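You operate a simulated robot arm through the tools that you are given. There is no shell and no other tool. Be economical: measure what you need, move in short steps, check, and stop when the job is done.

You run a simulated two-armed robot. Do the job below in one go: nothing can be reset, and whatever is moved stays where it is left.

Task
Pick up the yellow antenna with one hand, pass it to the other hand and put it on the top of the oval table.
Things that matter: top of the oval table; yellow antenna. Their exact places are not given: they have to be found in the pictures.

Only the result counts: the job must be done as asked and must still hold three seconds after the hand-in. Knocking over, shifting, dropping, spilling or breaking anything else fails it.

Robot
Two 7-joint arms with three-finger grippers on one trunk, on a base that drives. Base frame: it is fixed to the floor where the robot stands at the start and does not move with it; the origin is under the middle of the robot, x ahead of it, y to its left, z up. Readings come in mm, degrees, newtons and seconds.
The left shoulder is at the start at [30, 124, 1008], the right one opposite. With the tool pointing down near the work surface each hand reaches from about 100 to 780 mm from the robot's upright axis, wherever it stands, measured 20 degrees to its own side. Places, roughly: top of the oval table [-1400, 2600, 700]; yellow antenna (2x2x12 cm) [500, 0, 900]. Payload 2.2 kg a hand.
The TCP of each hand is the grasp point between the finger pads, 28 mm short of the fingertips. In the tool frame z runs along the fingers and y along their closing line. The gripper opens to 102 mm. The gripper's body begins 71 mm behind the TCP.
Orientation is told as [roll, pitch, yaw] about the base's x, y, z axes, in that order, counted from this pose: with the fingers straight down and closing along the base's y, the tool's x points along the base's -x, its y along +y and its z along -z.

Tools
- The arms move only by the tool drive_tool. It takes "left_series", "right_series" or both (then of equal length, played together; a hand with none holds still); each is a list that holds one entry, the list of rows, each a list of 7 numbers: the shift along the tool's x, y, z in units of 50 mm (1.0 is 50 mm), then the turn, a rotation vector about the tool's x, y, z in units of 4 degrees (1.0 is 4 degrees), then the gripper command, from -1 (shut) to 1 (fully open), values between in proportion. In form: [[[dx, dy, dz, rx, ry, rz, fingers], ...]]. A call has 1 to 8 rows; each row shifts and turns the commanded pose from where the row before left it, along the tool's axes as they then stand. A call with a number of a shift or a turn outside -1 to 1 is refused whole. A row lasts 0.2 s, in which the tool goes at most 50 mm and 8.6 degrees; a call with a longer step from one row to the next is refused whole, and so is a gripper value outside its range. Where a pose cannot be reached the arm comes as near as it can. A force on the tool above 40 N (or 10 N above the force at the start of the call, whichever is more), or a blocked arm, ends the call early, and 0.2 s more pass. The fingers move at their own pace and stop on an object; they squeeze with about 37 N. The grip force told is the motor's: it shows also when the fingers shut on nothing. Time passes only in rows, and 0.2 s behind the last, so rows that do not move let the fingers close. The reply holds the time, the measured pose of the TCP, the force on the tool along the base axes, the opening and the grip force, in the units named above and with some noise, with the torque about the TCP (base axes, N m) and any sound that the robot's microphone picked up.
- Cameras (640 x 400 px; columns grow to the right, rows downward): "scene" is now at [39.9, 14.2, 1711.8]; the picture's right is [0.18, -0.98, 0.00], its down [-0.82, -0.15, -0.55] and it looks along [0.54, 0.10, -0.84] (base axes); focal length 274 px, centre (320, 200). "left" rides on the left gripper at [72, 38, -86] in its tool frame; the picture's right is [-0.46, 0.89, 0.00], its down [-0.60, -0.32, -0.73] and it looks along [-0.65, -0.34, 0.68] (tool axes); focal length 256 px, centre (320, 200). "right" rides on the right gripper at [69, 44, -86] in its tool frame; the picture's right is [-0.53, 0.85, 0.00], its down [-0.58, -0.36, -0.73] and it looks along [-0.62, -0.39, 0.68] (tool axes); focal length 256 px, centre (320, 200).
- get_image(camera): a new picture of that camera. The clock stands still meanwhile.
- move_column(by): slides the trunk up (or, below 0, down) by that many mm; the arms and the scene camera ride with it, the base frame stays. It gives what a move gives, with no picture.
- drive_base(legs): drives the robot by 1 to 6 legs, each [ahead, left, turn to the left] in mm, mm and degrees, along the robot's own axes; the way and the turn of a leg run together, so that a leg with both is an arc; at most 1500 mm and 180 degrees a leg. The arms and the cameras ride along, it lands a little off, and it stops where it bumps. It gives what a move gives.
- aim_head(pan, tilt): turns the head with the scene camera to pan (to the left, within 143 degrees either way) and tilt (down, from -29 to 69), counted from straight ahead of the robot. It gives what a move gives.
- measure_at(camera, pixels): there is no depth. For up to 12 entries [column, row, z] of the newest picture of that camera ("zoom" is the newest enlarged one), the place [x, y] in the base frame at which the ray of that pixel passes the height z, good to about 2 mm. The clock stands still meanwhile.
- zoom(camera, box): a new picture of the part [left, top, right, bottom] of that camera's present view, enlarged. The clock stands still meanwhile.
- hand_in(): hands the job in; it is judged then, once.

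Go step by step. Measure first, check grasps and placings, and put right what went wrong. The budget is 80 turns and 62 pictures, counting those below and the enlarged ones. Unless the task says otherwise, let go and move clear before handing in, and close with one line.

The tools are called by a JSON object that holds its "op" and its "data". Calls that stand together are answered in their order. drive_tool: Moves the arms, as the interface text tells. Its arguments: {"type":"object","properties":{"left_series":{"type":"array","items":{"type":"array","items":{"type":"array","items":{"type":"number"}}}},"right_series":{"type":"array","items":{"type":"array","items":{"type":"array","items":{"type":"number"}}}}},"required":[]} The other tools are called the same way: move_column (by) slides the trunk up or down; drive_base (legs) drives the base; aim_head (pan, tilt) turns the head that bears the scene camera; get_image (camera) takes a picture; measure_at (camera, pixels) gives the place at which the rays of pixels pass given heights; zoom (camera, box) takes an enlarged picture of a part of a camera's view; hand_in () hands the job in.

At the start:

```text
time_s: 0.0
left_position: [538.7, 170.6, 1129.7]
left_tcp_rot: [0.0, 0.0, 0.0]
left_ft_force: [-0.2, -0.9, 0.3]
left_moment: [0.01, 0.04, 0.02]
left_opening: 102.1
left_grasp_force: 0.1
right_position: [382.6, -168.4, 1071.5]
right_tcp_rot: [0.0, 0.0, 0.0]
right_ft_force: [0.2, 1.4, 0.7]
right_moment: [-0.01, -0.02, 0.03]
right_opening: 102.1
right_grasp_force: 0.1
trunk travel left (down, up): [-250.0, 290.0]
robot x, y, heading: [-1.2, 1.3, -0.2]
head pan, tilt: [10.3, 56.6]
```

scene: 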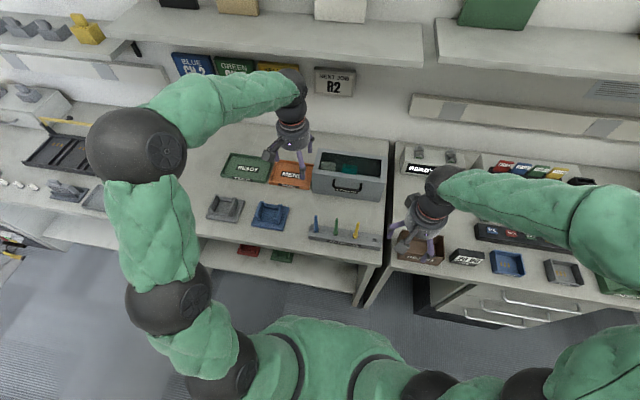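
right: 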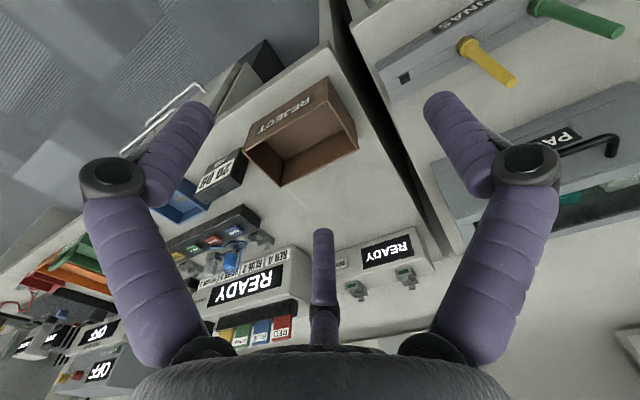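
left: 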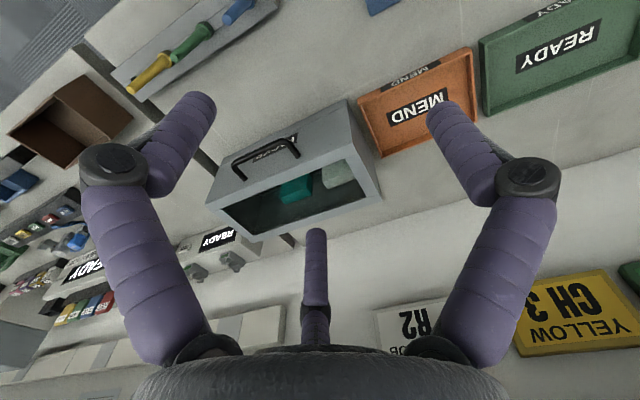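

The scene shows a rack with blue, green and yellow antennas near pixels (316,222), (336,228) and (356,230). I'll enlarge that part.

{"op": "zoom", "data": {"camera": "scene", "box": [290, 190, 410, 265]}}

{"op": "zoom", "data": {"camera": "right", "box": [380, 0, 640, 162]}}

{"op": "zoom", "data": {"camera": "left", "box": [80, 0, 320, 150]}}

```text
5.33 times, centred on (350, 228) of scene
```

zoom: 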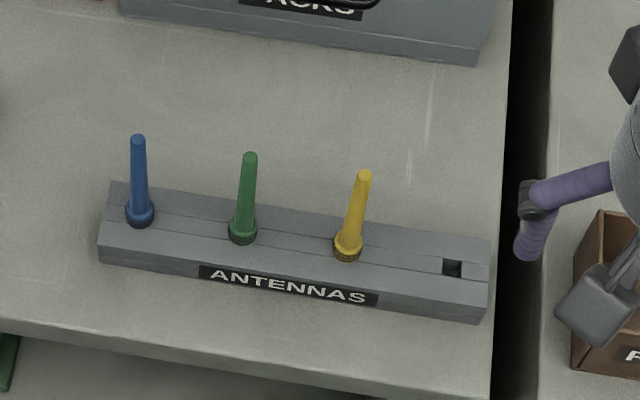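

```text
2.46 times, centred on (510, 81) of right
```

zoom: 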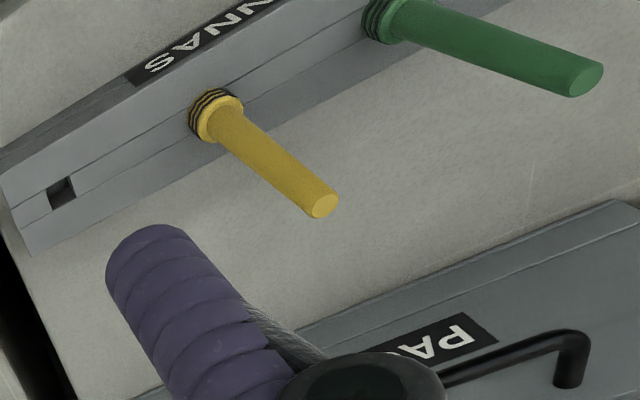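

```text
2.67 times, centred on (200, 75) of left
```

zoom: 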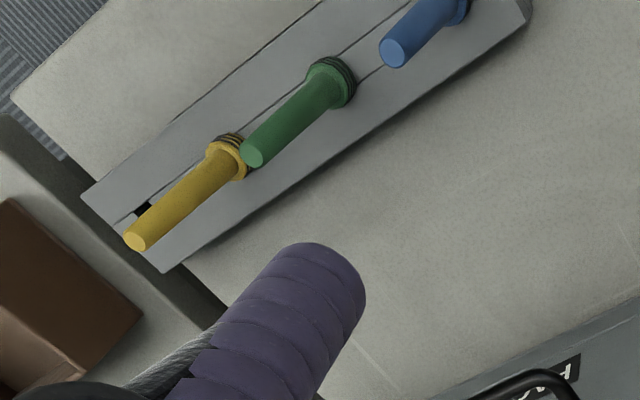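

The yellow antenna stands in the rack: its tip is near scene (358,223), right (511,83) and left (131,90). I'll triangulate its tip and base.

{"op": "measure_at", "data": {"camera": "scene", "pixels": [[358.2, 223.2, 900], [358.2, 223.2, 1000], [355.2, 237, 850], [355.2, 237, 900]]}}

{"op": "measure_at", "data": {"camera": "right", "pixels": [[510.8, 83, 900], [510.8, 83, 1000], [467, 48, 850], [467, 48, 900], [380, 83, 900], [383, 77, 900], [380, 83, 850], [383, 77, 850]]}}

{"op": "measure_at", "data": {"camera": "left", "pixels": [[131, 90, 900], [131, 90, 1000], [166, 56, 850], [166, 56, 900]]}}

```text
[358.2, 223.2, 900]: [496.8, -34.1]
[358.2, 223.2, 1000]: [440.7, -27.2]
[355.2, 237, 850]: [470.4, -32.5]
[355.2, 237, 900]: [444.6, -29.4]
```

```text
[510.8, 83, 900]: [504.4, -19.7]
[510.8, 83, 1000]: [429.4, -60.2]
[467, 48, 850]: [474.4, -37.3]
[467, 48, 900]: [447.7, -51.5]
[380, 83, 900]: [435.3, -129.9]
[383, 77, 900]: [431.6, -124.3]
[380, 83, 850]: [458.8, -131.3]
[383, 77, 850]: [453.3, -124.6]
```

```text
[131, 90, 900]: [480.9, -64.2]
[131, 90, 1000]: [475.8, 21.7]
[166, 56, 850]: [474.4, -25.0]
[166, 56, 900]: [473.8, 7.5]
```

The readings agree on an upright antenna at about x 475, y -33, with its tip at z 937 and the rack top near 840. I'll move the left hand aside a little, bring the right hand above the antenna half open, and look from there.

{"op": "drive_tool", "data": {"left_series": [[[0.5, 0.5, 0, 0, 0, 0, 1], [0.5, 0.5, 0, 0, 0, 0, 1], [0.5, 0.5, 0, 0, 0, 0, 1], [0.5, 0.5, 0, 0, 0, 0, 1], [0, 0, 0, 0, 0, 0, 1]]], "right_series": [[[-0.46, 0.68, 0, 0, 0, 0, 0.3], [-0.46, 0.68, 0, 0, 0, 0, 0.3], [-0.46, 0.68, 0, 0, 0, 0, 0.3], [-0.46, 0.67, 0, 0, 0, 0, 0.3], [0, 0, 0.6, 0, 0, 0, 0.3]]]}}

{"op": "get_image", "data": {"camera": "right"}}

{"op": "get_image", "data": {"camera": "scene"}}

```text
time_s: 1.2
left_position: [440.3, 271.6, 1129.7]
left_tcp_rot: [0.0, 0.1, 0.0]
left_ft_force: [1.2, -1.1, -0.5]
left_moment: [0.07, -0.01, 0.0]
left_opening: 101.8
left_grasp_force: 0.0
right_position: [476.5, -33.6, 1045.0]
right_tcp_rot: [0.1, 0.1, -0.1]
right_ft_force: [1.0, -0.1, -0.1]
right_moment: [-0.02, 0.0, -0.01]
right_opening: 66.5
right_grasp_force: 0.1
trunk travel left (down, up): [-250.0, 290.0]
robot x, y, heading: [3.2, -3.5, 0.0]
head pan, tilt: [10.3, 56.6]
```

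```text
55 pictures are left
```

right: 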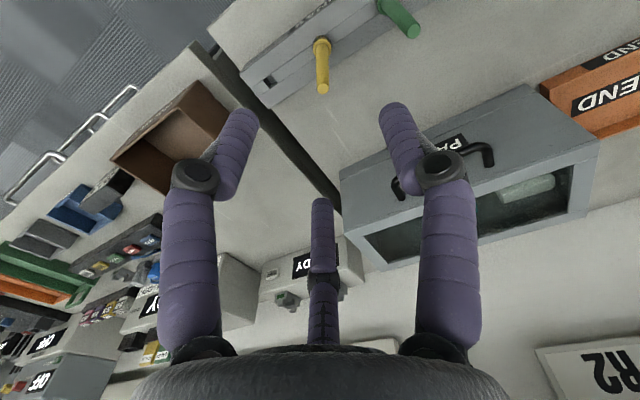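

```text
54 pictures are left
```

scene: 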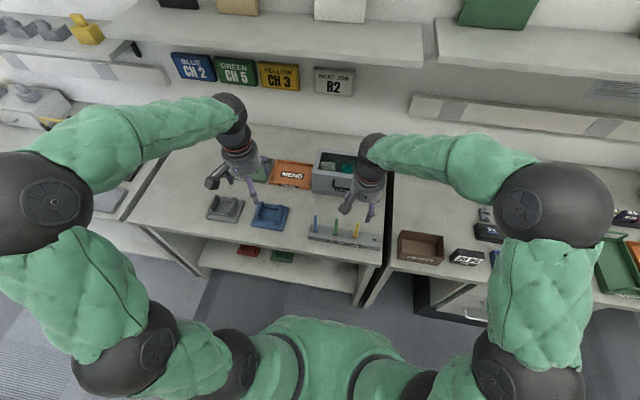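

The right hand is above the antenna, whose tip shows at right (322,88). I'll check its alignment at z 937, and the green antenna's spacing.

{"op": "measure_at", "data": {"camera": "right", "pixels": [[322, 88, 937], [320, 46, 847], [413, 32, 937], [382, 5, 847]]}}

{"op": "zoom", "data": {"camera": "right", "box": [220, 0, 460, 150]}}

```text
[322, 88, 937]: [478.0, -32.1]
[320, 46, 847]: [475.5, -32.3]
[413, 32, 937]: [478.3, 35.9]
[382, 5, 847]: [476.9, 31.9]
```

```text
2.67 times, centred on (340, 75) of right
```

zoom: 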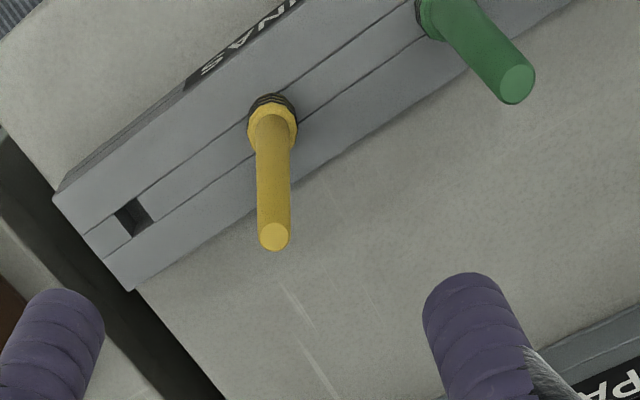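

The antenna sits under the tool to within 2 mm and the green one is 66 mm away. I'll lower to z 920 and close.

{"op": "drive_tool", "data": {"right_series": [[[0, 0.03, 0.6, 0, 0, 0, 0.1], [0, 0, 0.6, 0, 0, 0, 0.1], [0, 0, 0.6, 0, 0, 0, 0.1], [0, 0, 0.6, 0, 0, 0, 0.1], [0, 0, 0.1, 0, 0, 0, 0.1], [0, 0, 0, 0, 0, 0, -1], [0, 0, 0, 0, 0, 0, -1], [0, 0, 0, 0, 0, 0, -1]]]}}

{"op": "get_image", "data": {"camera": "right"}}

```text
time_s: 3.0
left_position: [439.0, 272.0, 1130.1]
left_tcp_rot: [-0.1, 0.0, -0.1]
left_ft_force: [0.2, -0.1, -0.7]
left_moment: [0.01, 0.01, 0.0]
left_opening: 102.0
left_grasp_force: 0.0
right_position: [474.3, -30.9, 918.8]
right_tcp_rot: [0.0, 0.0, 0.0]
right_ft_force: [-0.2, -0.2, -0.9]
right_moment: [-0.01, 0.02, -0.04]
right_opening: 9.8
right_grasp_force: 37.2
trunk travel left (down, up): [-250.0, 290.0]
robot x, y, heading: [-4.1, -3.1, -0.2]
head pan, tilt: [10.3, 56.6]
```

```text
52 pictures are left
```

right: 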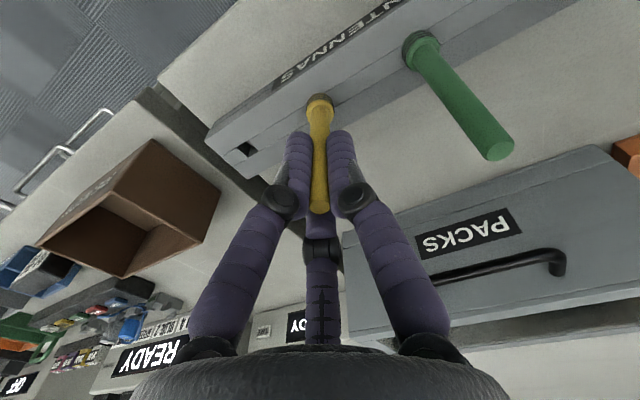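

Opening is 9.8 mm at 37 N, and the picture shows the shaft between the fingers. I'll lift straight up.

{"op": "drive_tool", "data": {"right_series": [[[0, 0, -0.3, 0, 0, 0, -1], [0, 0, -0.5, 0, 0, 0, -1], [0, 0, -0.6, 0, 0, 0, -1], [0, 0, -0.6, 0, 0, 0, -1], [0, 0, -0.6, 0, 0, 0, -1], [0, 0, -0.6, 0, 0, 0, -1]]]}}

{"op": "get_image", "data": {"camera": "right"}}

{"op": "get_image", "data": {"camera": "scene"}}

```text
time_s: 4.4
left_position: [439.2, 272.0, 1130.4]
left_tcp_rot: [0.0, 0.0, 0.1]
left_ft_force: [0.3, -0.9, -0.4]
left_moment: [-0.01, 0.0, 0.01]
left_opening: 102.5
left_grasp_force: 0.2
right_position: [475.2, -30.4, 1077.6]
right_tcp_rot: [0.0, 0.1, 0.0]
right_ft_force: [0.4, 0.4, 0.3]
right_moment: [0.01, -0.03, 0.02]
right_opening: 9.8
right_grasp_force: 37.2
trunk travel left (down, up): [-250.0, 290.0]
robot x, y, heading: [1.8, -0.9, -0.0]
head pan, tilt: [10.3, 56.6]
```

```text
51 pictures are left
```

right: 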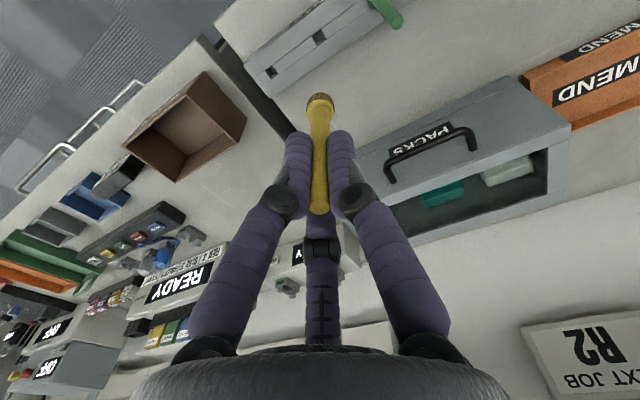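

```text
50 pictures are left
```

scene: 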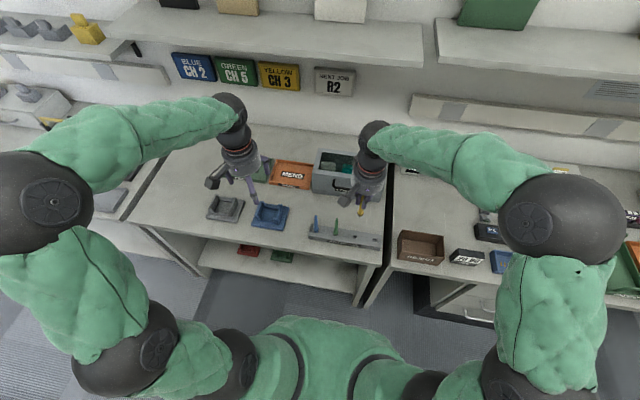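

The antenna came out cleanly and the rack hole is empty. Next I'll look towards the oval table and behind the robot to plan the drive.

{"op": "aim_head", "data": {"pan": 118, "tilt": 25}}

{"op": "get_image", "data": {"camera": "scene"}}

{"op": "aim_head", "data": {"pan": 70, "tilt": 35}}

{"op": "get_image", "data": {"camera": "scene"}}

{"op": "aim_head", "data": {"pan": 143, "tilt": 45}}

{"op": "get_image", "data": {"camera": "scene"}}

```text
time_s: 6.2
left_position: [439.9, 272.7, 1130.1]
left_tcp_rot: [0.0, 0.0, 0.0]
left_ft_force: [-0.6, 0.0, 0.3]
left_moment: [-0.06, 0.02, 0.02]
left_opening: 101.9
left_grasp_force: 0.0
right_position: [475.4, -30.9, 1076.1]
right_tcp_rot: [0.0, 0.0, -0.1]
right_ft_force: [-0.1, 0.0, -0.6]
right_moment: [0.01, -0.01, -0.01]
right_opening: 9.8
right_grasp_force: 36.9
trunk travel left (down, up): [-250.0, 290.0]
robot x, y, heading: [-3.1, -0.6, -0.2]
head pan, tilt: [118.0, 25.0]
```

```text
49 pictures are left
```

scene: 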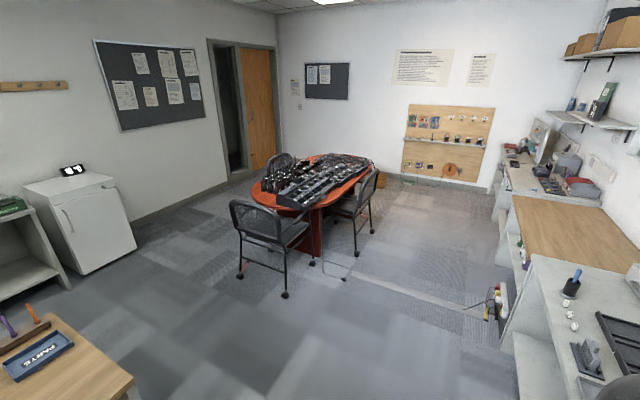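

```text
time_s: 7.4
left_position: [438.7, 271.2, 1130.5]
left_tcp_rot: [0.0, 0.0, 0.0]
left_ft_force: [-0.2, 0.5, 0.5]
left_moment: [-0.01, 0.01, 0.0]
left_opening: 102.0
left_grasp_force: 0.1
right_position: [475.9, -29.6, 1075.8]
right_tcp_rot: [-0.1, 0.1, -0.1]
right_ft_force: [0.1, 0.1, -0.7]
right_moment: [0.0, -0.02, -0.02]
right_opening: 9.8
right_grasp_force: 37.4
trunk travel left (down, up): [-250.0, 290.0]
robot x, y, heading: [0.9, -0.6, -0.1]
head pan, tilt: [70.0, 35.0]
```

```text
48 pictures are left
```

scene: 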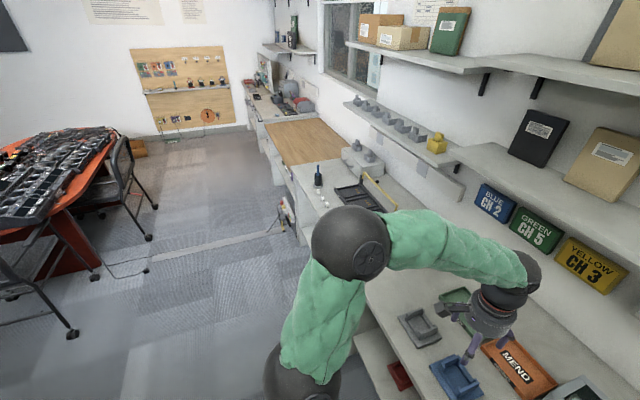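

```text
time_s: 8.9
left_position: [438.6, 272.2, 1129.7]
left_tcp_rot: [0.0, 0.0, 0.0]
left_ft_force: [0.7, -0.5, -0.4]
left_moment: [0.01, 0.01, 0.0]
left_opening: 102.2
left_grasp_force: 0.1
right_position: [476.5, -29.5, 1076.3]
right_tcp_rot: [0.0, 0.0, 0.1]
right_ft_force: [0.2, -0.8, 0.8]
right_moment: [-0.02, -0.05, -0.01]
right_opening: 9.4
right_grasp_force: 36.6
trunk travel left (down, up): [-250.0, 290.0]
robot x, y, heading: [-0.3, -4.4, 0.0]
head pan, tilt: [143.0, 45.0]
```

```text
47 pictures are left
```

scene: 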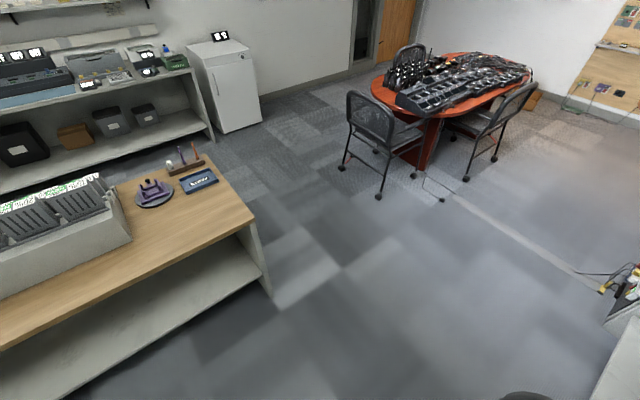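

The oval table has clutter on it and chairs around it, with bare red rim at its near left end. I'll zoom in and measure the table, chairs and the wooden bench behind me.

{"op": "zoom", "data": {"camera": "scene", "box": [330, 30, 554, 170]}}

{"op": "measure_at", "data": {"camera": "scene", "pixels": [[372, 90, 700], [400, 112, 700], [435, 117, 700], [530, 75, 700], [460, 52, 700], [378, 198, 0], [340, 170, 0], [415, 178, 0], [466, 180, 0], [271, 295, 0], [255, 218, 700], [441, 200, 0]]}}

```text
2.86 times, centred on (442, 100) of scene
```

zoom: 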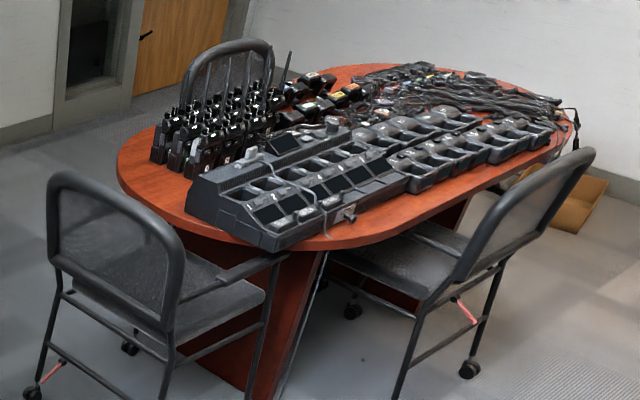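

```text
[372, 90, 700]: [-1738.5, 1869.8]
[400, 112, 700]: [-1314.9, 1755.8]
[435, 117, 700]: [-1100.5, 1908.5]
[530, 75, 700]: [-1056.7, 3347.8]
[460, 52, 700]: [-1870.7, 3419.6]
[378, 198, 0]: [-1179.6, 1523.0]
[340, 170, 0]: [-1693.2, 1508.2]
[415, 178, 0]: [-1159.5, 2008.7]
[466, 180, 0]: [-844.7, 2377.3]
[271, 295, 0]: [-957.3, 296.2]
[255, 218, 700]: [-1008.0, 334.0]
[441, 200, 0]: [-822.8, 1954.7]
```

The right hand holds the antenna at z 1076. I'll back away 300 mm from the bench for room to do the handover.

{"op": "drive_base", "data": {"legs": [[-300, 0, 0]]}}

{"op": "aim_head", "data": {"pan": 5, "tilt": 55}}

{"op": "get_image", "data": {"camera": "scene"}}

```text
time_s: 10.9
left_position: [143.2, 275.0, 1131.5]
left_tcp_rot: [0.0, 0.1, 0.5]
left_ft_force: [-0.7, 0.0, -0.6]
left_moment: [-0.03, 0.02, 0.01]
left_opening: 102.1
left_grasp_force: 0.1
right_position: [183.3, -27.9, 1078.2]
right_tcp_rot: [0.0, 0.0, 0.5]
right_ft_force: [-0.3, -0.3, 0.7]
right_moment: [0.0, 0.0, -0.03]
right_opening: 9.5
right_grasp_force: 36.7
trunk travel left (down, up): [-250.0, 290.0]
robot x, y, heading: [-290.9, 0.1, 0.5]
head pan, tilt: [143.0, 45.0]
```

```text
time_s: 13.1
left_position: [144.3, 274.5, 1130.2]
left_tcp_rot: [0.0, 0.0, 0.5]
left_ft_force: [1.0, 0.4, -0.2]
left_moment: [-0.01, 0.0, 0.0]
left_opening: 101.9
left_grasp_force: 0.0
right_position: [183.2, -26.8, 1076.5]
right_tcp_rot: [0.0, 0.1, 0.6]
right_ft_force: [0.1, -0.1, -0.7]
right_moment: [0.03, -0.01, 0.03]
right_opening: 9.4
right_grasp_force: 37.9
trunk travel left (down, up): [-250.0, 290.0]
robot x, y, heading: [-290.2, -1.3, 0.4]
head pan, tilt: [5.0, 55.0]
```

```text
45 pictures are left
```

scene: 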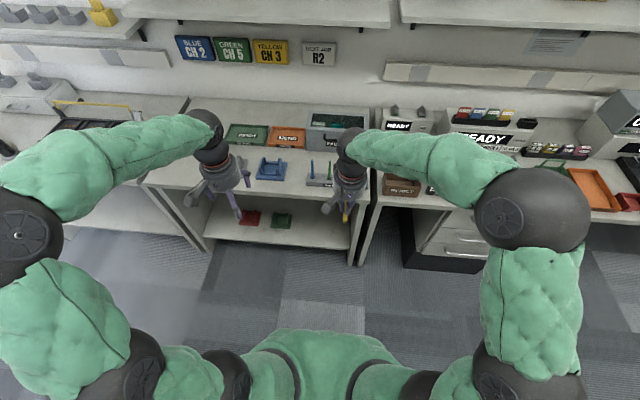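

The arms have room now. I'll turn the left hand in place, half open, so its fingers point towards the robot's right with the closing line horizontal (120° about tool axis (1,-1,1)).

{"op": "drive_tool", "data": {"left_series": [[[0, 0, 0, 1, -1, 1, 0], [0, 0, 0, 1, -1, 1, 0], [0, 0, 0, 1, -1, 1, 0], [0, 0, 0, 1, -1, 1, 0], [0, 0, 0, 1, -1, 1, 0], [0, 0, 0, 1, -1, 1, 0], [0, 0, 0, 1, -1, 1, 0], [0, 0, 0, 1, -1, 1, 0]]]}}

```text
time_s: 14.9
left_position: [145.3, 275.1, 1131.4]
left_tcp_rot: [-24.9, -38.3, -24.4]
left_ft_force: [-0.5, 0.7, -0.6]
left_moment: [-0.01, -0.03, -0.02]
left_opening: 50.9
left_grasp_force: 0.1
right_position: [184.3, -26.2, 1076.7]
right_tcp_rot: [0.0, 0.1, 0.6]
right_ft_force: [0.2, 0.8, -0.5]
right_moment: [0.0, 0.01, -0.03]
right_opening: 9.3
right_grasp_force: 36.9
trunk travel left (down, up): [-250.0, 290.0]
robot x, y, heading: [-297.6, -2.6, 0.6]
head pan, tilt: [5.0, 55.0]
```

It is tracking the turn, so I'll go on with it.

{"op": "drive_tool", "data": {"left_series": [[[0, 0, 0, 1, -1, 1, 0], [0, 0, 0, 1, -1, 1, 0], [0, 0, 0, 1, -1, 1, 0], [0, 0, 0, 1, -1, 1, 0], [0, 0, 0, 1, -1, 1, 0], [0, 0, 0, 1, -1, 1, 0], [0, 0, 0, 1, -1, 1, 0], [0, 0, 0, 1, -1, 1, 0]]]}}

{"op": "get_image", "data": {"camera": "scene"}}

```text
time_s: 16.7
left_position: [144.5, 273.9, 1129.0]
left_tcp_rot: [-42.9, -82.7, -41.3]
left_ft_force: [-0.1, 0.6, -0.3]
left_moment: [-0.02, 0.05, 0.02]
left_opening: 51.2
left_grasp_force: 0.0
right_position: [184.5, -26.8, 1077.4]
right_tcp_rot: [0.1, 0.1, 0.5]
right_ft_force: [0.6, 0.6, 0.9]
right_moment: [0.01, -0.01, -0.03]
right_opening: 9.3
right_grasp_force: 37.2
trunk travel left (down, up): [-250.0, 290.0]
robot x, y, heading: [-293.7, -0.9, 0.5]
head pan, tilt: [5.0, 55.0]
```

```text
44 pictures are left
```

scene: 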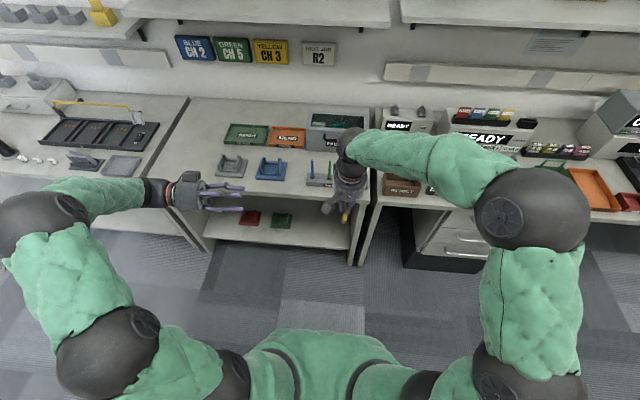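

The left hand now points inward nicely. I'll finish the last 9° and move it to about 90 mm short of the antenna, at z about 1022.

{"op": "drive_tool", "data": {"left_series": [[[0, 0, 0, 0.66, -0.66, 0.66, -0.2], [0, 0, 0, 0.66, -0.66, 0.66, -0.2], [0.428, 0.16, 0.8, 0, 0, 0, -0.2], [0.428, 0.16, 0.8, 0, 0, 0, -0.2], [0.428, 0.16, 0.8, 0, 0, 0, -0.2], [0.428, 0.16, 0.8, 0, 0, 0, -0.2], [0.428, 0.16, 0.8, 0, 0, 0, -0.2], [0, 0, 0, 0, 0, 0, -0.2]]]}}

{"op": "get_image", "data": {"camera": "left"}}

{"op": "zoom", "data": {"camera": "scene", "box": [200, 110, 424, 250]}}

{"op": "get_image", "data": {"camera": "right"}}

```text
time_s: 18.5
left_position: [184.2, 76.2, 1025.0]
left_tcp_rot: [105.2, -90.0, 165.4]
left_ft_force: [-0.1, -0.3, 0.4]
left_moment: [0.01, -0.01, 0.04]
left_opening: 40.8
left_grasp_force: 0.0
right_position: [183.3, -26.0, 1077.7]
right_tcp_rot: [0.0, 0.0, 0.6]
right_ft_force: [-0.3, -0.5, 0.2]
right_moment: [-0.01, -0.01, 0.0]
right_opening: 9.0
right_grasp_force: 36.7
trunk travel left (down, up): [-250.0, 290.0]
robot x, y, heading: [-289.8, -2.7, 0.5]
head pan, tilt: [5.0, 55.0]
```

```text
43 pictures are left
```

left: 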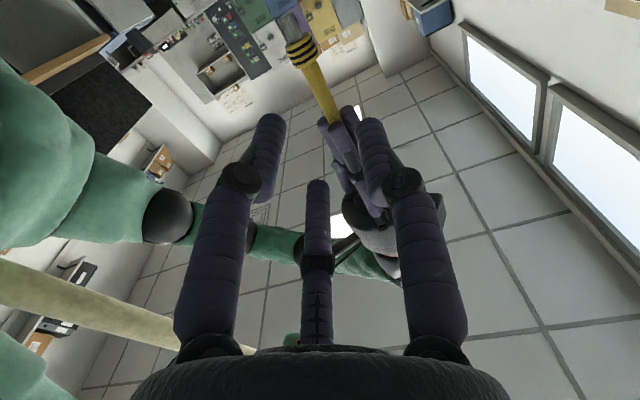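

```text
2.86 times, centred on (312, 180) of scene
```

zoom: 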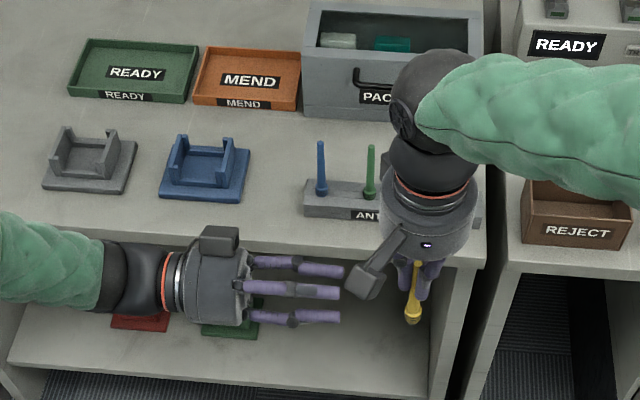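

```text
41 pictures are left
```

right: 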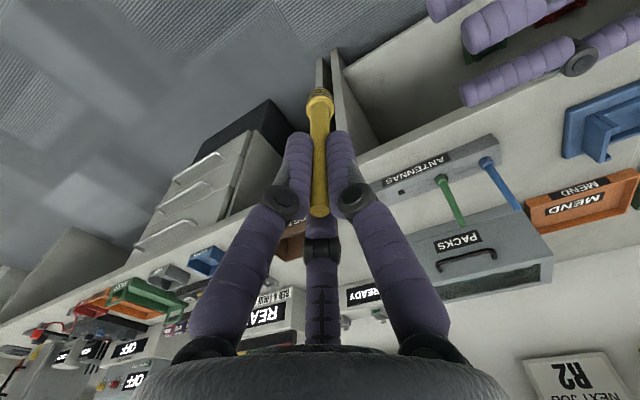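

Both pictures show the antenna's shaft lying on the left hand's axis (left pixel (320,90)), between its collar and the right fingertips. I'll advance 88 mm so the antenna sits about 14 mm past the left TCP, then check.

{"op": "drive_tool", "data": {"left_series": [[[0.03, -0.04, 0.5, 0, 0, 0, -0.2], [0, 0, 0.5, 0, 0, 0, -0.2], [0, 0, 0.4, 0, 0, 0, -0.2], [0, 0, 0.36, 0, 0, 0, -0.2], [0, 0, 0, 0, 0, 0, -0.2]]]}}

{"op": "get_image", "data": {"camera": "left"}}

{"op": "get_image", "data": {"camera": "right"}}

```text
time_s: 19.5
left_position: [185.8, -6.3, 1023.2]
left_tcp_rot: [113.1, -89.7, 157.5]
left_ft_force: [-0.8, 5.0, -0.3]
left_moment: [-0.15, -0.03, -0.03]
left_opening: 41.4
left_grasp_force: 0.1
right_position: [185.8, -34.7, 1078.0]
right_tcp_rot: [-0.5, -0.1, 0.4]
right_ft_force: [1.0, -5.4, -0.3]
right_moment: [-0.14, 0.0, 0.05]
right_opening: 8.9
right_grasp_force: 36.9
trunk travel left (down, up): [-250.0, 290.0]
robot x, y, heading: [-291.0, -0.3, 0.5]
head pan, tilt: [5.0, 55.0]
stopped in row 5 (left hand): the force on the tool passed its limit at 51 N (the readings are from after the stop); the commanded pose is now the measured one
```

```text
40 pictures are left
```

left: 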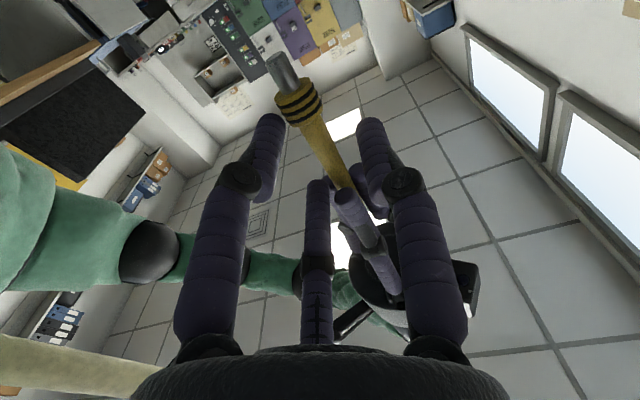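

```text
39 pictures are left
```

right: 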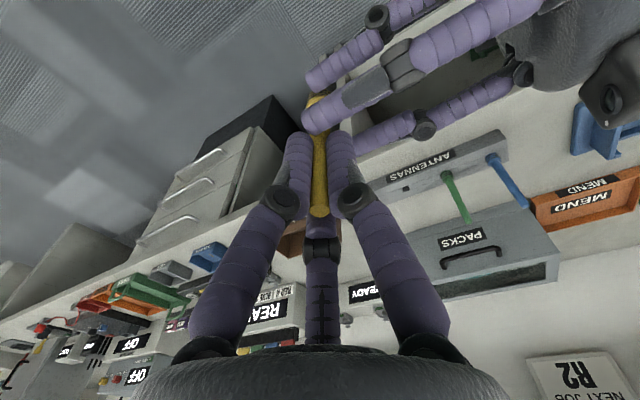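

The left upper finger met the antenna or a right fingertip: the gripper has three real-looking fingers, so the free gap is off-centre. I'll back off 50 mm, open to about 51 mm, drop 7 mm and shift about 6 mm towards the robot, then look.

{"op": "drive_tool", "data": {"left_series": [[[0, 0, -0.5, 0, 0, 0, -0.2], [0, 0, -0.5, 0, 0, 0, 0], [0.14, -0.13, 0, 0, 0, 0, 0], [0, 0, 0, 0, 0, 0, 0]]]}}

{"op": "get_image", "data": {"camera": "left"}}

{"op": "zoom", "data": {"camera": "right", "box": [240, 40, 560, 240]}}

```text
time_s: 20.5
left_position: [177.4, 42.8, 1015.2]
left_tcp_rot: [120.6, -89.8, 150.0]
left_ft_force: [0.0, 0.0, 0.6]
left_moment: [0.01, -0.01, -0.01]
left_opening: 51.3
left_grasp_force: 0.1
right_position: [186.3, -33.2, 1078.2]
right_tcp_rot: [-0.6, -0.2, 0.4]
right_ft_force: [0.6, 0.0, 0.3]
right_moment: [-0.01, 0.01, 0.0]
right_opening: 9.1
right_grasp_force: 36.8
trunk travel left (down, up): [-250.0, 290.0]
robot x, y, heading: [-291.5, 1.4, 0.5]
head pan, tilt: [5.0, 55.0]
```

```text
38 pictures are left
```

left: 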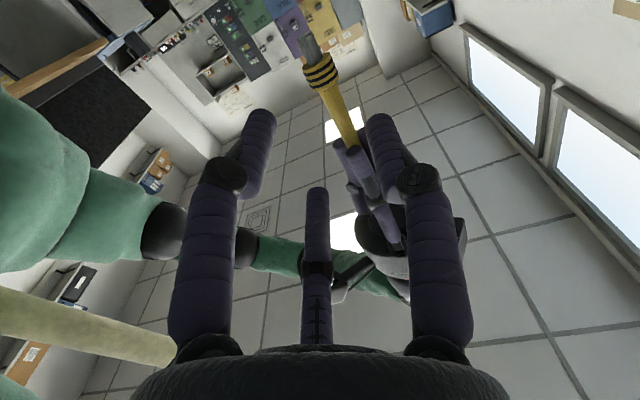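

```text
2.00 times, centred on (400, 140) of right
```

zoom: 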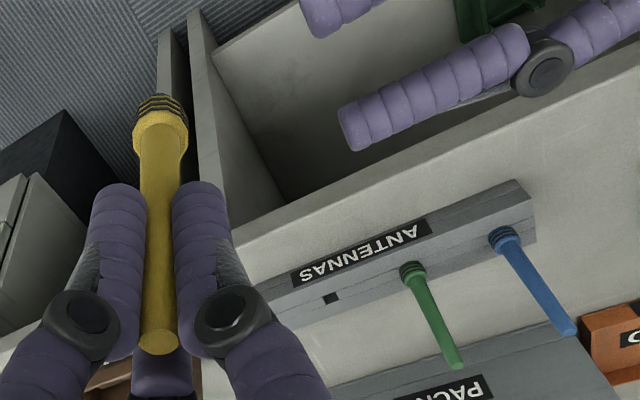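

The right hand now sits at y -33. The left hand is 9 mm off the antenna, so I'll trim by 3 mm and advance 62 mm gently.

{"op": "drive_tool", "data": {"left_series": [[[0, 0.06, 0.3, 0, 0, 0, 0], [0, 0, 0.3, 0, 0, 0, 0], [0, 0, 0.2, 0, 0, 0, 0], [0, 0, 0.2, 0, 0, 0, 0], [0, 0, 0.24, 0, 0, 0, 0], [0, 0, 0, 0, 0, 0, 0]]]}}

{"op": "get_image", "data": {"camera": "left"}}

{"op": "zoom", "data": {"camera": "right", "box": [240, 40, 560, 240]}}

```text
time_s: 21.9
left_position: [180.8, -18.8, 1016.7]
left_tcp_rot: [119.1, -89.8, 151.4]
left_ft_force: [0.5, 0.1, -0.5]
left_moment: [-0.02, 0.0, 0.02]
left_opening: 50.9
left_grasp_force: 0.2
right_position: [187.1, -33.0, 1077.8]
right_tcp_rot: [-0.6, -0.1, 0.5]
right_ft_force: [-0.5, 0.5, -0.7]
right_moment: [0.01, 0.02, -0.02]
right_opening: 8.9
right_grasp_force: 36.7
trunk travel left (down, up): [-250.0, 290.0]
robot x, y, heading: [-291.8, 0.1, 0.5]
head pan, tilt: [5.0, 55.0]
```

```text
36 pictures are left
```

left: 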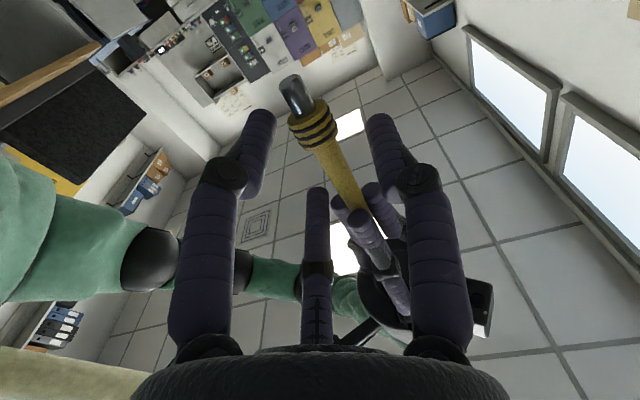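

```text
2.00 times, centred on (400, 140) of right
```

zoom: 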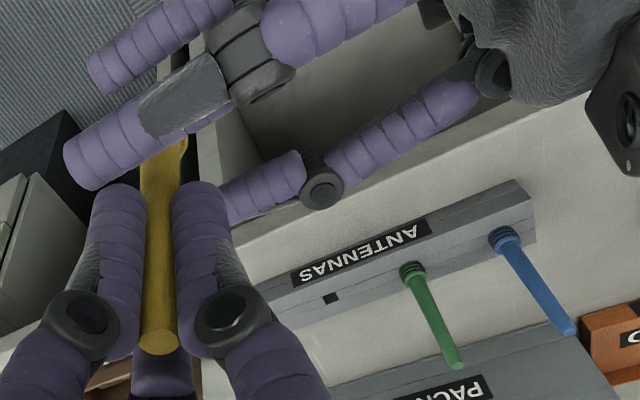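

The antenna now lies between the left fingers with no force. I'll close the left hand, re-centring about 5 mm as it closes.

{"op": "drive_tool", "data": {"left_series": [[[0, 0.05, 0, 0, 0, 0, -0.4], [0, 0.05, 0, 0, 0, 0, -0.6], [0, 0, 0, 0, 0, 0, -1], [0, 0, 0, 0, 0, 0, -1], [0, 0, 0, 0, 0, 0, -1]]]}}

{"op": "get_image", "data": {"camera": "left"}}

{"op": "zoom", "data": {"camera": "right", "box": [240, 40, 560, 240]}}

```text
time_s: 23.1
left_position: [185.0, -19.5, 1015.4]
left_tcp_rot: [-94.7, -90.0, 5.2]
left_ft_force: [-14.4, -0.7, -18.1]
left_moment: [0.26, 0.46, -0.25]
left_opening: 21.3
left_grasp_force: 36.9
right_position: [187.4, -33.2, 1079.8]
right_tcp_rot: [-0.5, -0.5, 0.4]
right_ft_force: [14.6, 0.4, 17.0]
right_moment: [0.06, -1.4, 0.0]
right_opening: 9.3
right_grasp_force: 36.8
trunk travel left (down, up): [-250.0, 290.0]
robot x, y, heading: [-296.6, -1.3, 0.4]
head pan, tilt: [5.0, 55.0]
```

```text
34 pictures are left
```

left: 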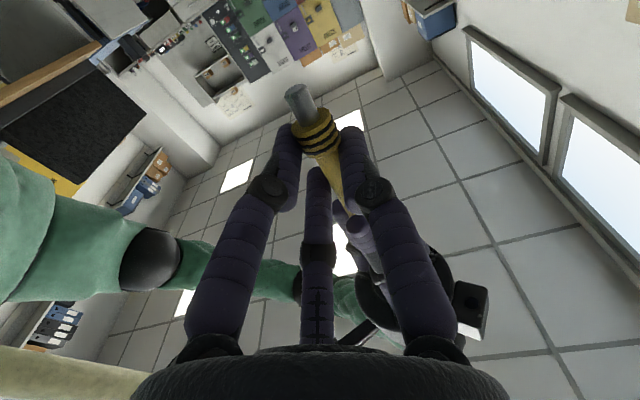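

```text
2.00 times, centred on (400, 140) of right
```

zoom: 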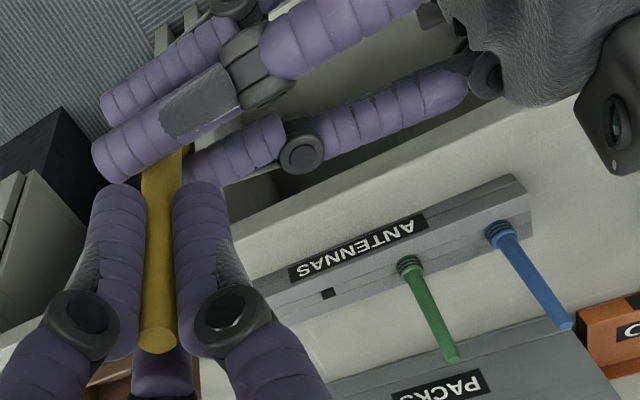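

The left hand holds the antenna (21 mm, 37 N), but side forces of 14–18 N show a finger riding on the collar. I'll ease open a little, move up 7 mm onto the shaft and 2 mm back, and close again.

{"op": "drive_tool", "data": {"left_series": [[[0, 0, 0, 0, 0, 0, -0.35], [0, -0.03, 0, 0, 0, 0, -0.35], [-0.14, 0, 0, 0, 0, 0, -0.35], [0, 0, 0, 0, 0, 0, -1], [0, 0, 0, 0, 0, 0, -1], [0, 0, 0, 0, 0, 0, -1]]]}}

{"op": "get_image", "data": {"camera": "left"}}

```text
time_s: 24.5
left_position: [184.0, -19.1, 1022.2]
left_tcp_rot: [3.8, -89.9, -93.2]
left_ft_force: [-6.1, 5.3, -29.3]
left_moment: [0.29, 0.61, -0.07]
left_opening: 20.8
left_grasp_force: 37.1
right_position: [187.0, -32.0, 1078.9]
right_tcp_rot: [-0.5, -0.2, 0.4]
right_ft_force: [5.8, -5.4, 29.8]
right_moment: [-0.15, -0.84, 0.0]
right_opening: 9.1
right_grasp_force: 36.8
trunk travel left (down, up): [-250.0, 290.0]
robot x, y, heading: [-290.9, -0.8, 0.4]
head pan, tilt: [5.0, 55.0]
```

```text
32 pictures are left
```

left: 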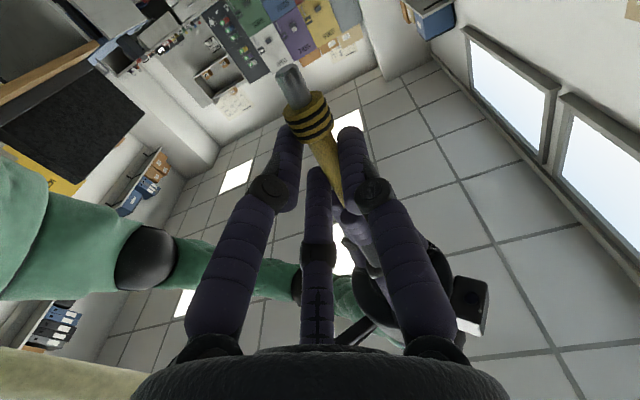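

The left grip still reads 20.8 mm at 37 N, with the hands only straining against each other. The picture shows the shaft clamped above the collar, so I'll open the right hand and see whether the left alone holds it.

{"op": "drive_tool", "data": {"left_series": [[[0, 0, 0, 0, 0, 0, -1], [0, 0, 0, 0, 0, 0, -1], [0, 0, 0, 0, 0, 0, -1]]], "right_series": [[[0, 0, 0, 0, 0, 0, -0.6], [0, 0, 0, 0, 0, 0, -0.3], [0, 0, 0, 0, 0, 0, -0.2]]]}}

{"op": "get_image", "data": {"camera": "left"}}

{"op": "get_image", "data": {"camera": "right"}}

```text
time_s: 25.3
left_position: [184.8, -18.3, 1025.3]
left_tcp_rot: [113.9, -89.7, 157.0]
left_ft_force: [-0.5, 0.8, -0.2]
left_moment: [-0.03, 0.04, 0.0]
left_opening: 19.7
left_grasp_force: 36.6
right_position: [185.5, -33.1, 1075.2]
right_tcp_rot: [-0.7, 0.0, 0.4]
right_ft_force: [-0.4, 0.4, -0.4]
right_moment: [-0.02, 0.0, 0.03]
right_opening: 42.2
right_grasp_force: 0.1
trunk travel left (down, up): [-250.0, 290.0]
robot x, y, heading: [-294.0, -0.9, 0.2]
head pan, tilt: [5.0, 55.0]
```

```text
31 pictures are left
```

left: 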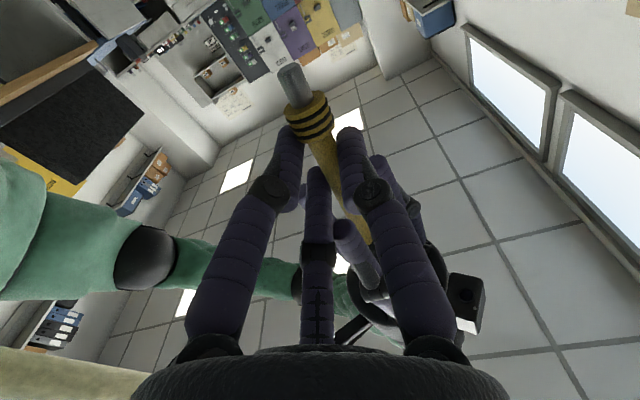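

```text
30 pictures are left
```

right: 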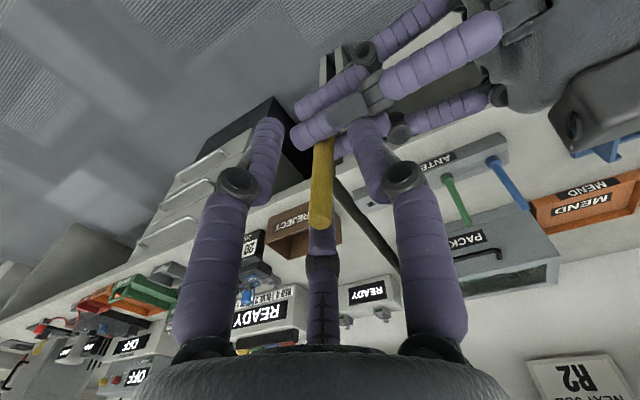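

The antenna now stands in the left grip with no strain on either hand. I'll raise the right hand clear and move it off to the right.

{"op": "drive_tool", "data": {"right_series": [[[0, 0, -0.5, 0, 0, 0, -0.2], [0, 0, -0.8, 0, 0, 0, -0.2], [0, 0, -0.8, 0, 0, 0, -0.2], [0.2, -0.8, 0, 0, 0, 0, -0.2], [0.2, -0.9, 0, 0, 0, 0, -0.2], [0.2, -0.9, 0, 0, 0, 0, -0.2], [0.2, -0.9, 0, 0, 0, 0, -0.2]]]}}

{"op": "get_image", "data": {"camera": "scene"}}

{"op": "get_image", "data": {"camera": "left"}}

```text
time_s: 26.9
left_position: [185.1, -19.3, 1024.7]
left_tcp_rot: [104.1, -89.8, 166.7]
left_ft_force: [-0.9, -0.5, -0.4]
left_moment: [0.01, 0.01, 0.01]
left_opening: 19.4
left_grasp_force: 36.8
right_position: [145.4, -210.7, 1181.7]
right_tcp_rot: [-0.6, -0.3, 0.5]
right_ft_force: [0.7, -0.3, 0.7]
right_moment: [0.04, -0.02, -0.01]
right_opening: 40.8
right_grasp_force: 0.2
trunk travel left (down, up): [-250.0, 290.0]
robot x, y, heading: [-291.1, -1.3, 0.4]
head pan, tilt: [5.0, 55.0]
```

```text
29 pictures are left
```

scene: 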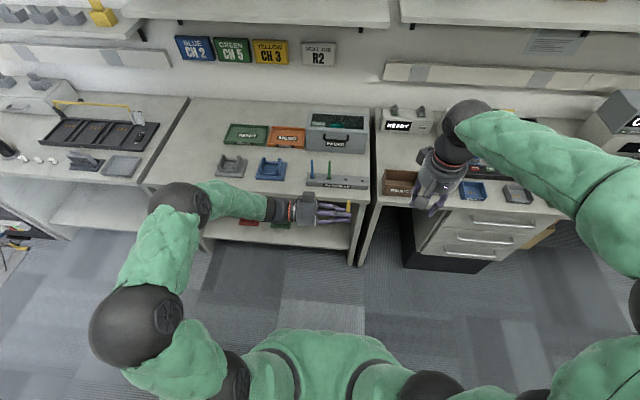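

```text
28 pictures are left
```

left: 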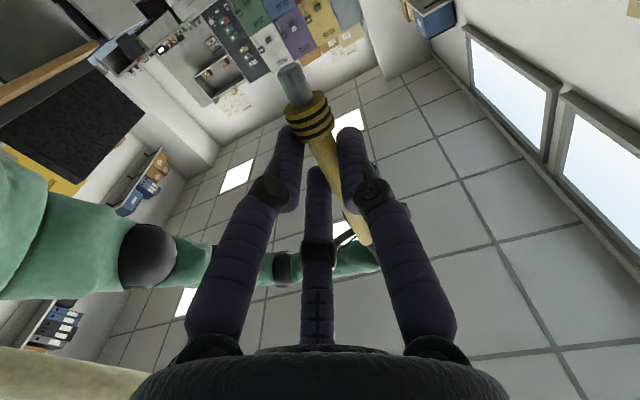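

The handover is done: the left hand alone holds the antenna by its shaft just above the collar. I'll pull the left hand back a little and turn it fingers-down, reversing the earlier turn.

{"op": "drive_tool", "data": {"left_series": [[[-0.5, 0, -0.7, 0, 0, 0, -1], [-0.5, 0, -0.7, 0, 0, 0, -1], [-0.5, 0, -0.7, 0, 0, 0, -1], [0, 0, 0, -1, 1, -1, -1], [0, 0, 0, -1, 1, -1, -1], [0, 0, 0, -1, 1, -1, -1], [0, 0, 0, -1, 1, -1, -1], [0, 0, 0, -1, 1, -1, -1]]]}}

{"op": "drive_tool", "data": {"left_series": [[[0, 0, 0, -1, 1, -1, -1], [0, 0, 0, -1, 1, -1, -1], [0, 0, 0, -1, 1, -1, -1], [0, 0, 0, -1, 1, -1, -1], [0, 0, 0, -1, 1, -1, -1], [0, 0, 0, -1, 1, -1, -1], [0, 0, 0, -1, 1, -1, -1], [0, 0, 0, -1, 1, -1, -1]]]}}

{"op": "drive_tool", "data": {"left_series": [[[0, 0, 0, -1, 1, -1, -1], [0, 0, 0, -1, 1, -1, -1], [0, 0, 0, -1, 1, -1, -1], [0, 0, 0, -1, 1, -1, -1], [0, 0, 0, -0.32, 0.32, -0.32, -1]]]}}

{"op": "get_image", "data": {"camera": "left"}}

{"op": "get_image", "data": {"camera": "scene"}}

```text
time_s: 28.7
left_position: [182.8, 87.4, 1098.0]
left_tcp_rot: [-34.6, -62.1, -34.1]
left_ft_force: [-0.2, 0.6, 0.7]
left_moment: [0.02, 0.01, 0.0]
left_opening: 19.5
left_grasp_force: 37.3
right_position: [146.6, -211.4, 1182.2]
right_tcp_rot: [-0.5, -0.2, 0.5]
right_ft_force: [0.7, 0.4, 0.0]
right_moment: [0.03, -0.04, 0.0]
right_opening: 41.1
right_grasp_force: 0.0
trunk travel left (down, up): [-250.0, 290.0]
robot x, y, heading: [-293.5, -4.0, 0.4]
head pan, tilt: [5.0, 55.0]
```

```text
time_s: 30.5
left_position: [183.5, 86.7, 1098.8]
left_tcp_rot: [-14.8, -19.6, -14.3]
left_ft_force: [-0.2, 0.2, -0.1]
left_moment: [0.03, 0.02, 0.0]
left_opening: 19.6
left_grasp_force: 37.0
right_position: [145.6, -210.7, 1182.5]
right_tcp_rot: [-0.5, -0.1, 0.5]
right_ft_force: [-0.8, -0.4, 0.1]
right_moment: [0.02, 0.01, 0.0]
right_opening: 41.1
right_grasp_force: 0.1
trunk travel left (down, up): [-250.0, 290.0]
robot x, y, heading: [-292.5, -1.5, 0.3]
head pan, tilt: [5.0, 55.0]
```

```text
time_s: 31.7
left_position: [184.4, 87.6, 1100.4]
left_tcp_rot: [0.0, -0.3, 0.8]
left_ft_force: [0.1, -0.8, -0.4]
left_moment: [0.0, 0.02, 0.0]
left_opening: 19.3
left_grasp_force: 37.4
right_position: [145.6, -210.7, 1182.3]
right_tcp_rot: [-0.8, 0.0, 0.5]
right_ft_force: [0.9, 0.5, -1.1]
right_moment: [0.02, 0.02, 0.0]
right_opening: 40.5
right_grasp_force: 0.0
trunk travel left (down, up): [-250.0, 290.0]
robot x, y, heading: [-291.4, -1.3, 0.4]
head pan, tilt: [5.0, 55.0]
```

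```text
27 pictures are left
```

left: 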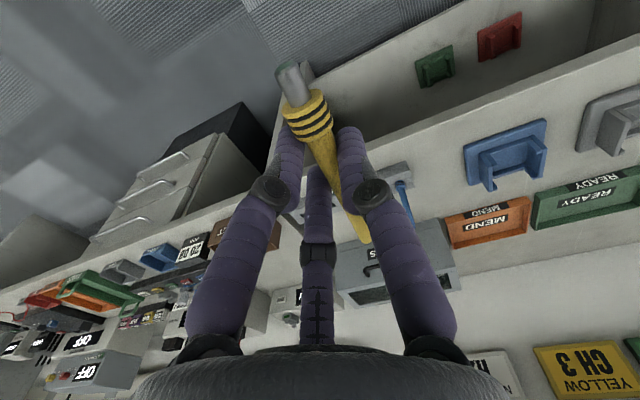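

```text
26 pictures are left
```

scene: 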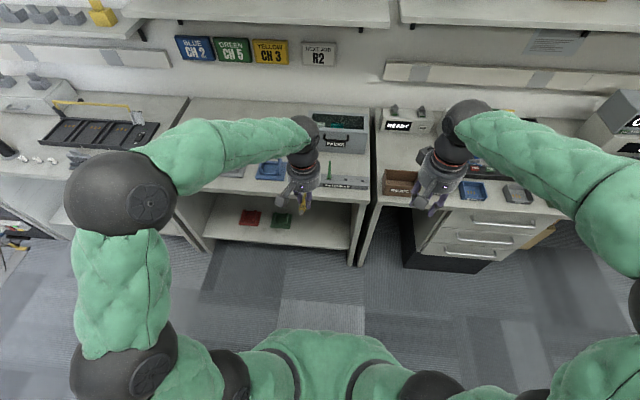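

The antenna is well held at the left fingertips and lies along the robot's fore–aft axis. I'll turn left about 100° and drive 1000 mm towards the oval table, then look again.

{"op": "drive_base", "data": {"legs": [[0, 0, 101], [1000, 0, 0]]}}

{"op": "aim_head", "data": {"pan": 30, "tilt": 35}}

{"op": "get_image", "data": {"camera": "scene"}}

```text
time_s: 41.3
left_position: [-757.2, 1405.8, 1098.4]
left_tcp_rot: [-0.1, -0.2, 104.9]
left_ft_force: [0.4, -0.1, -0.1]
left_moment: [0.03, -0.01, 0.02]
left_opening: 19.6
left_grasp_force: 37.2
right_position: [-459.7, 1442.9, 1181.4]
right_tcp_rot: [-0.6, -0.1, 104.6]
right_ft_force: [-0.4, 0.0, -0.2]
right_moment: [-0.01, -0.01, -0.01]
right_opening: 40.8
right_grasp_force: 0.0
trunk travel left (down, up): [-250.0, 290.0]
robot x, y, heading: [-556.3, 966.8, 104.6]
head pan, tilt: [5.0, 55.0]
```

```text
time_s: 42.2
left_position: [-756.3, 1405.7, 1098.7]
left_tcp_rot: [-0.1, -0.2, 104.9]
left_ft_force: [0.3, 0.0, 0.1]
left_moment: [0.06, 0.02, 0.0]
left_opening: 19.2
left_grasp_force: 37.0
right_position: [-459.7, 1444.0, 1181.2]
right_tcp_rot: [-0.7, -0.1, 104.7]
right_ft_force: [0.0, 0.3, -0.3]
right_moment: [0.0, 0.01, 0.05]
right_opening: 40.6
right_grasp_force: 0.1
trunk travel left (down, up): [-250.0, 290.0]
robot x, y, heading: [-555.7, 964.1, 104.8]
head pan, tilt: [30.0, 35.0]
```

```text
25 pictures are left
```

scene: 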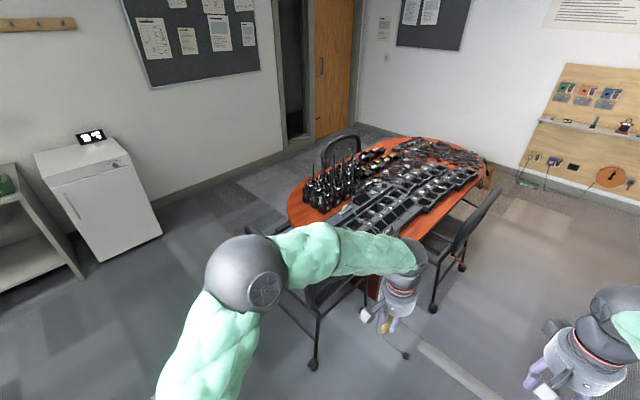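

The table is ahead-left, partly hidden by the left arm. I'll enlarge the table and measure its visible rim and the chair feet.

{"op": "zoom", "data": {"camera": "scene", "box": [260, 120, 510, 276]}}

{"op": "measure_at", "data": {"camera": "scene", "pixels": [[288, 207, 700], [322, 232, 700], [432, 236, 700], [482, 185, 700], [485, 158, 700], [433, 310, 0], [461, 268, 0], [314, 367, 0], [406, 356, 0], [500, 190, 850], [441, 243, 450], [424, 238, 730]]}}

```text
2.56 times, centred on (385, 198) of scene
```

zoom: 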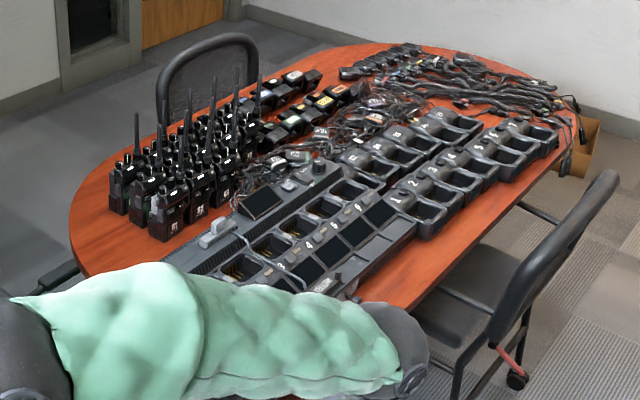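

```text
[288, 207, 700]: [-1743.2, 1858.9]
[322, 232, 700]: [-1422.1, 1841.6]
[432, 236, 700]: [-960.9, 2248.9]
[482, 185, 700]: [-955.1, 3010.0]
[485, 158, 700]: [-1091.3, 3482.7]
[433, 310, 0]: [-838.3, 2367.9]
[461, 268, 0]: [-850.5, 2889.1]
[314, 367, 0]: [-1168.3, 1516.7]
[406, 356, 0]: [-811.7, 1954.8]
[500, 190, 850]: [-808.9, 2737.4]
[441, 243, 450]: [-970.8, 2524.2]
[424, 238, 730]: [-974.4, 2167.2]
```

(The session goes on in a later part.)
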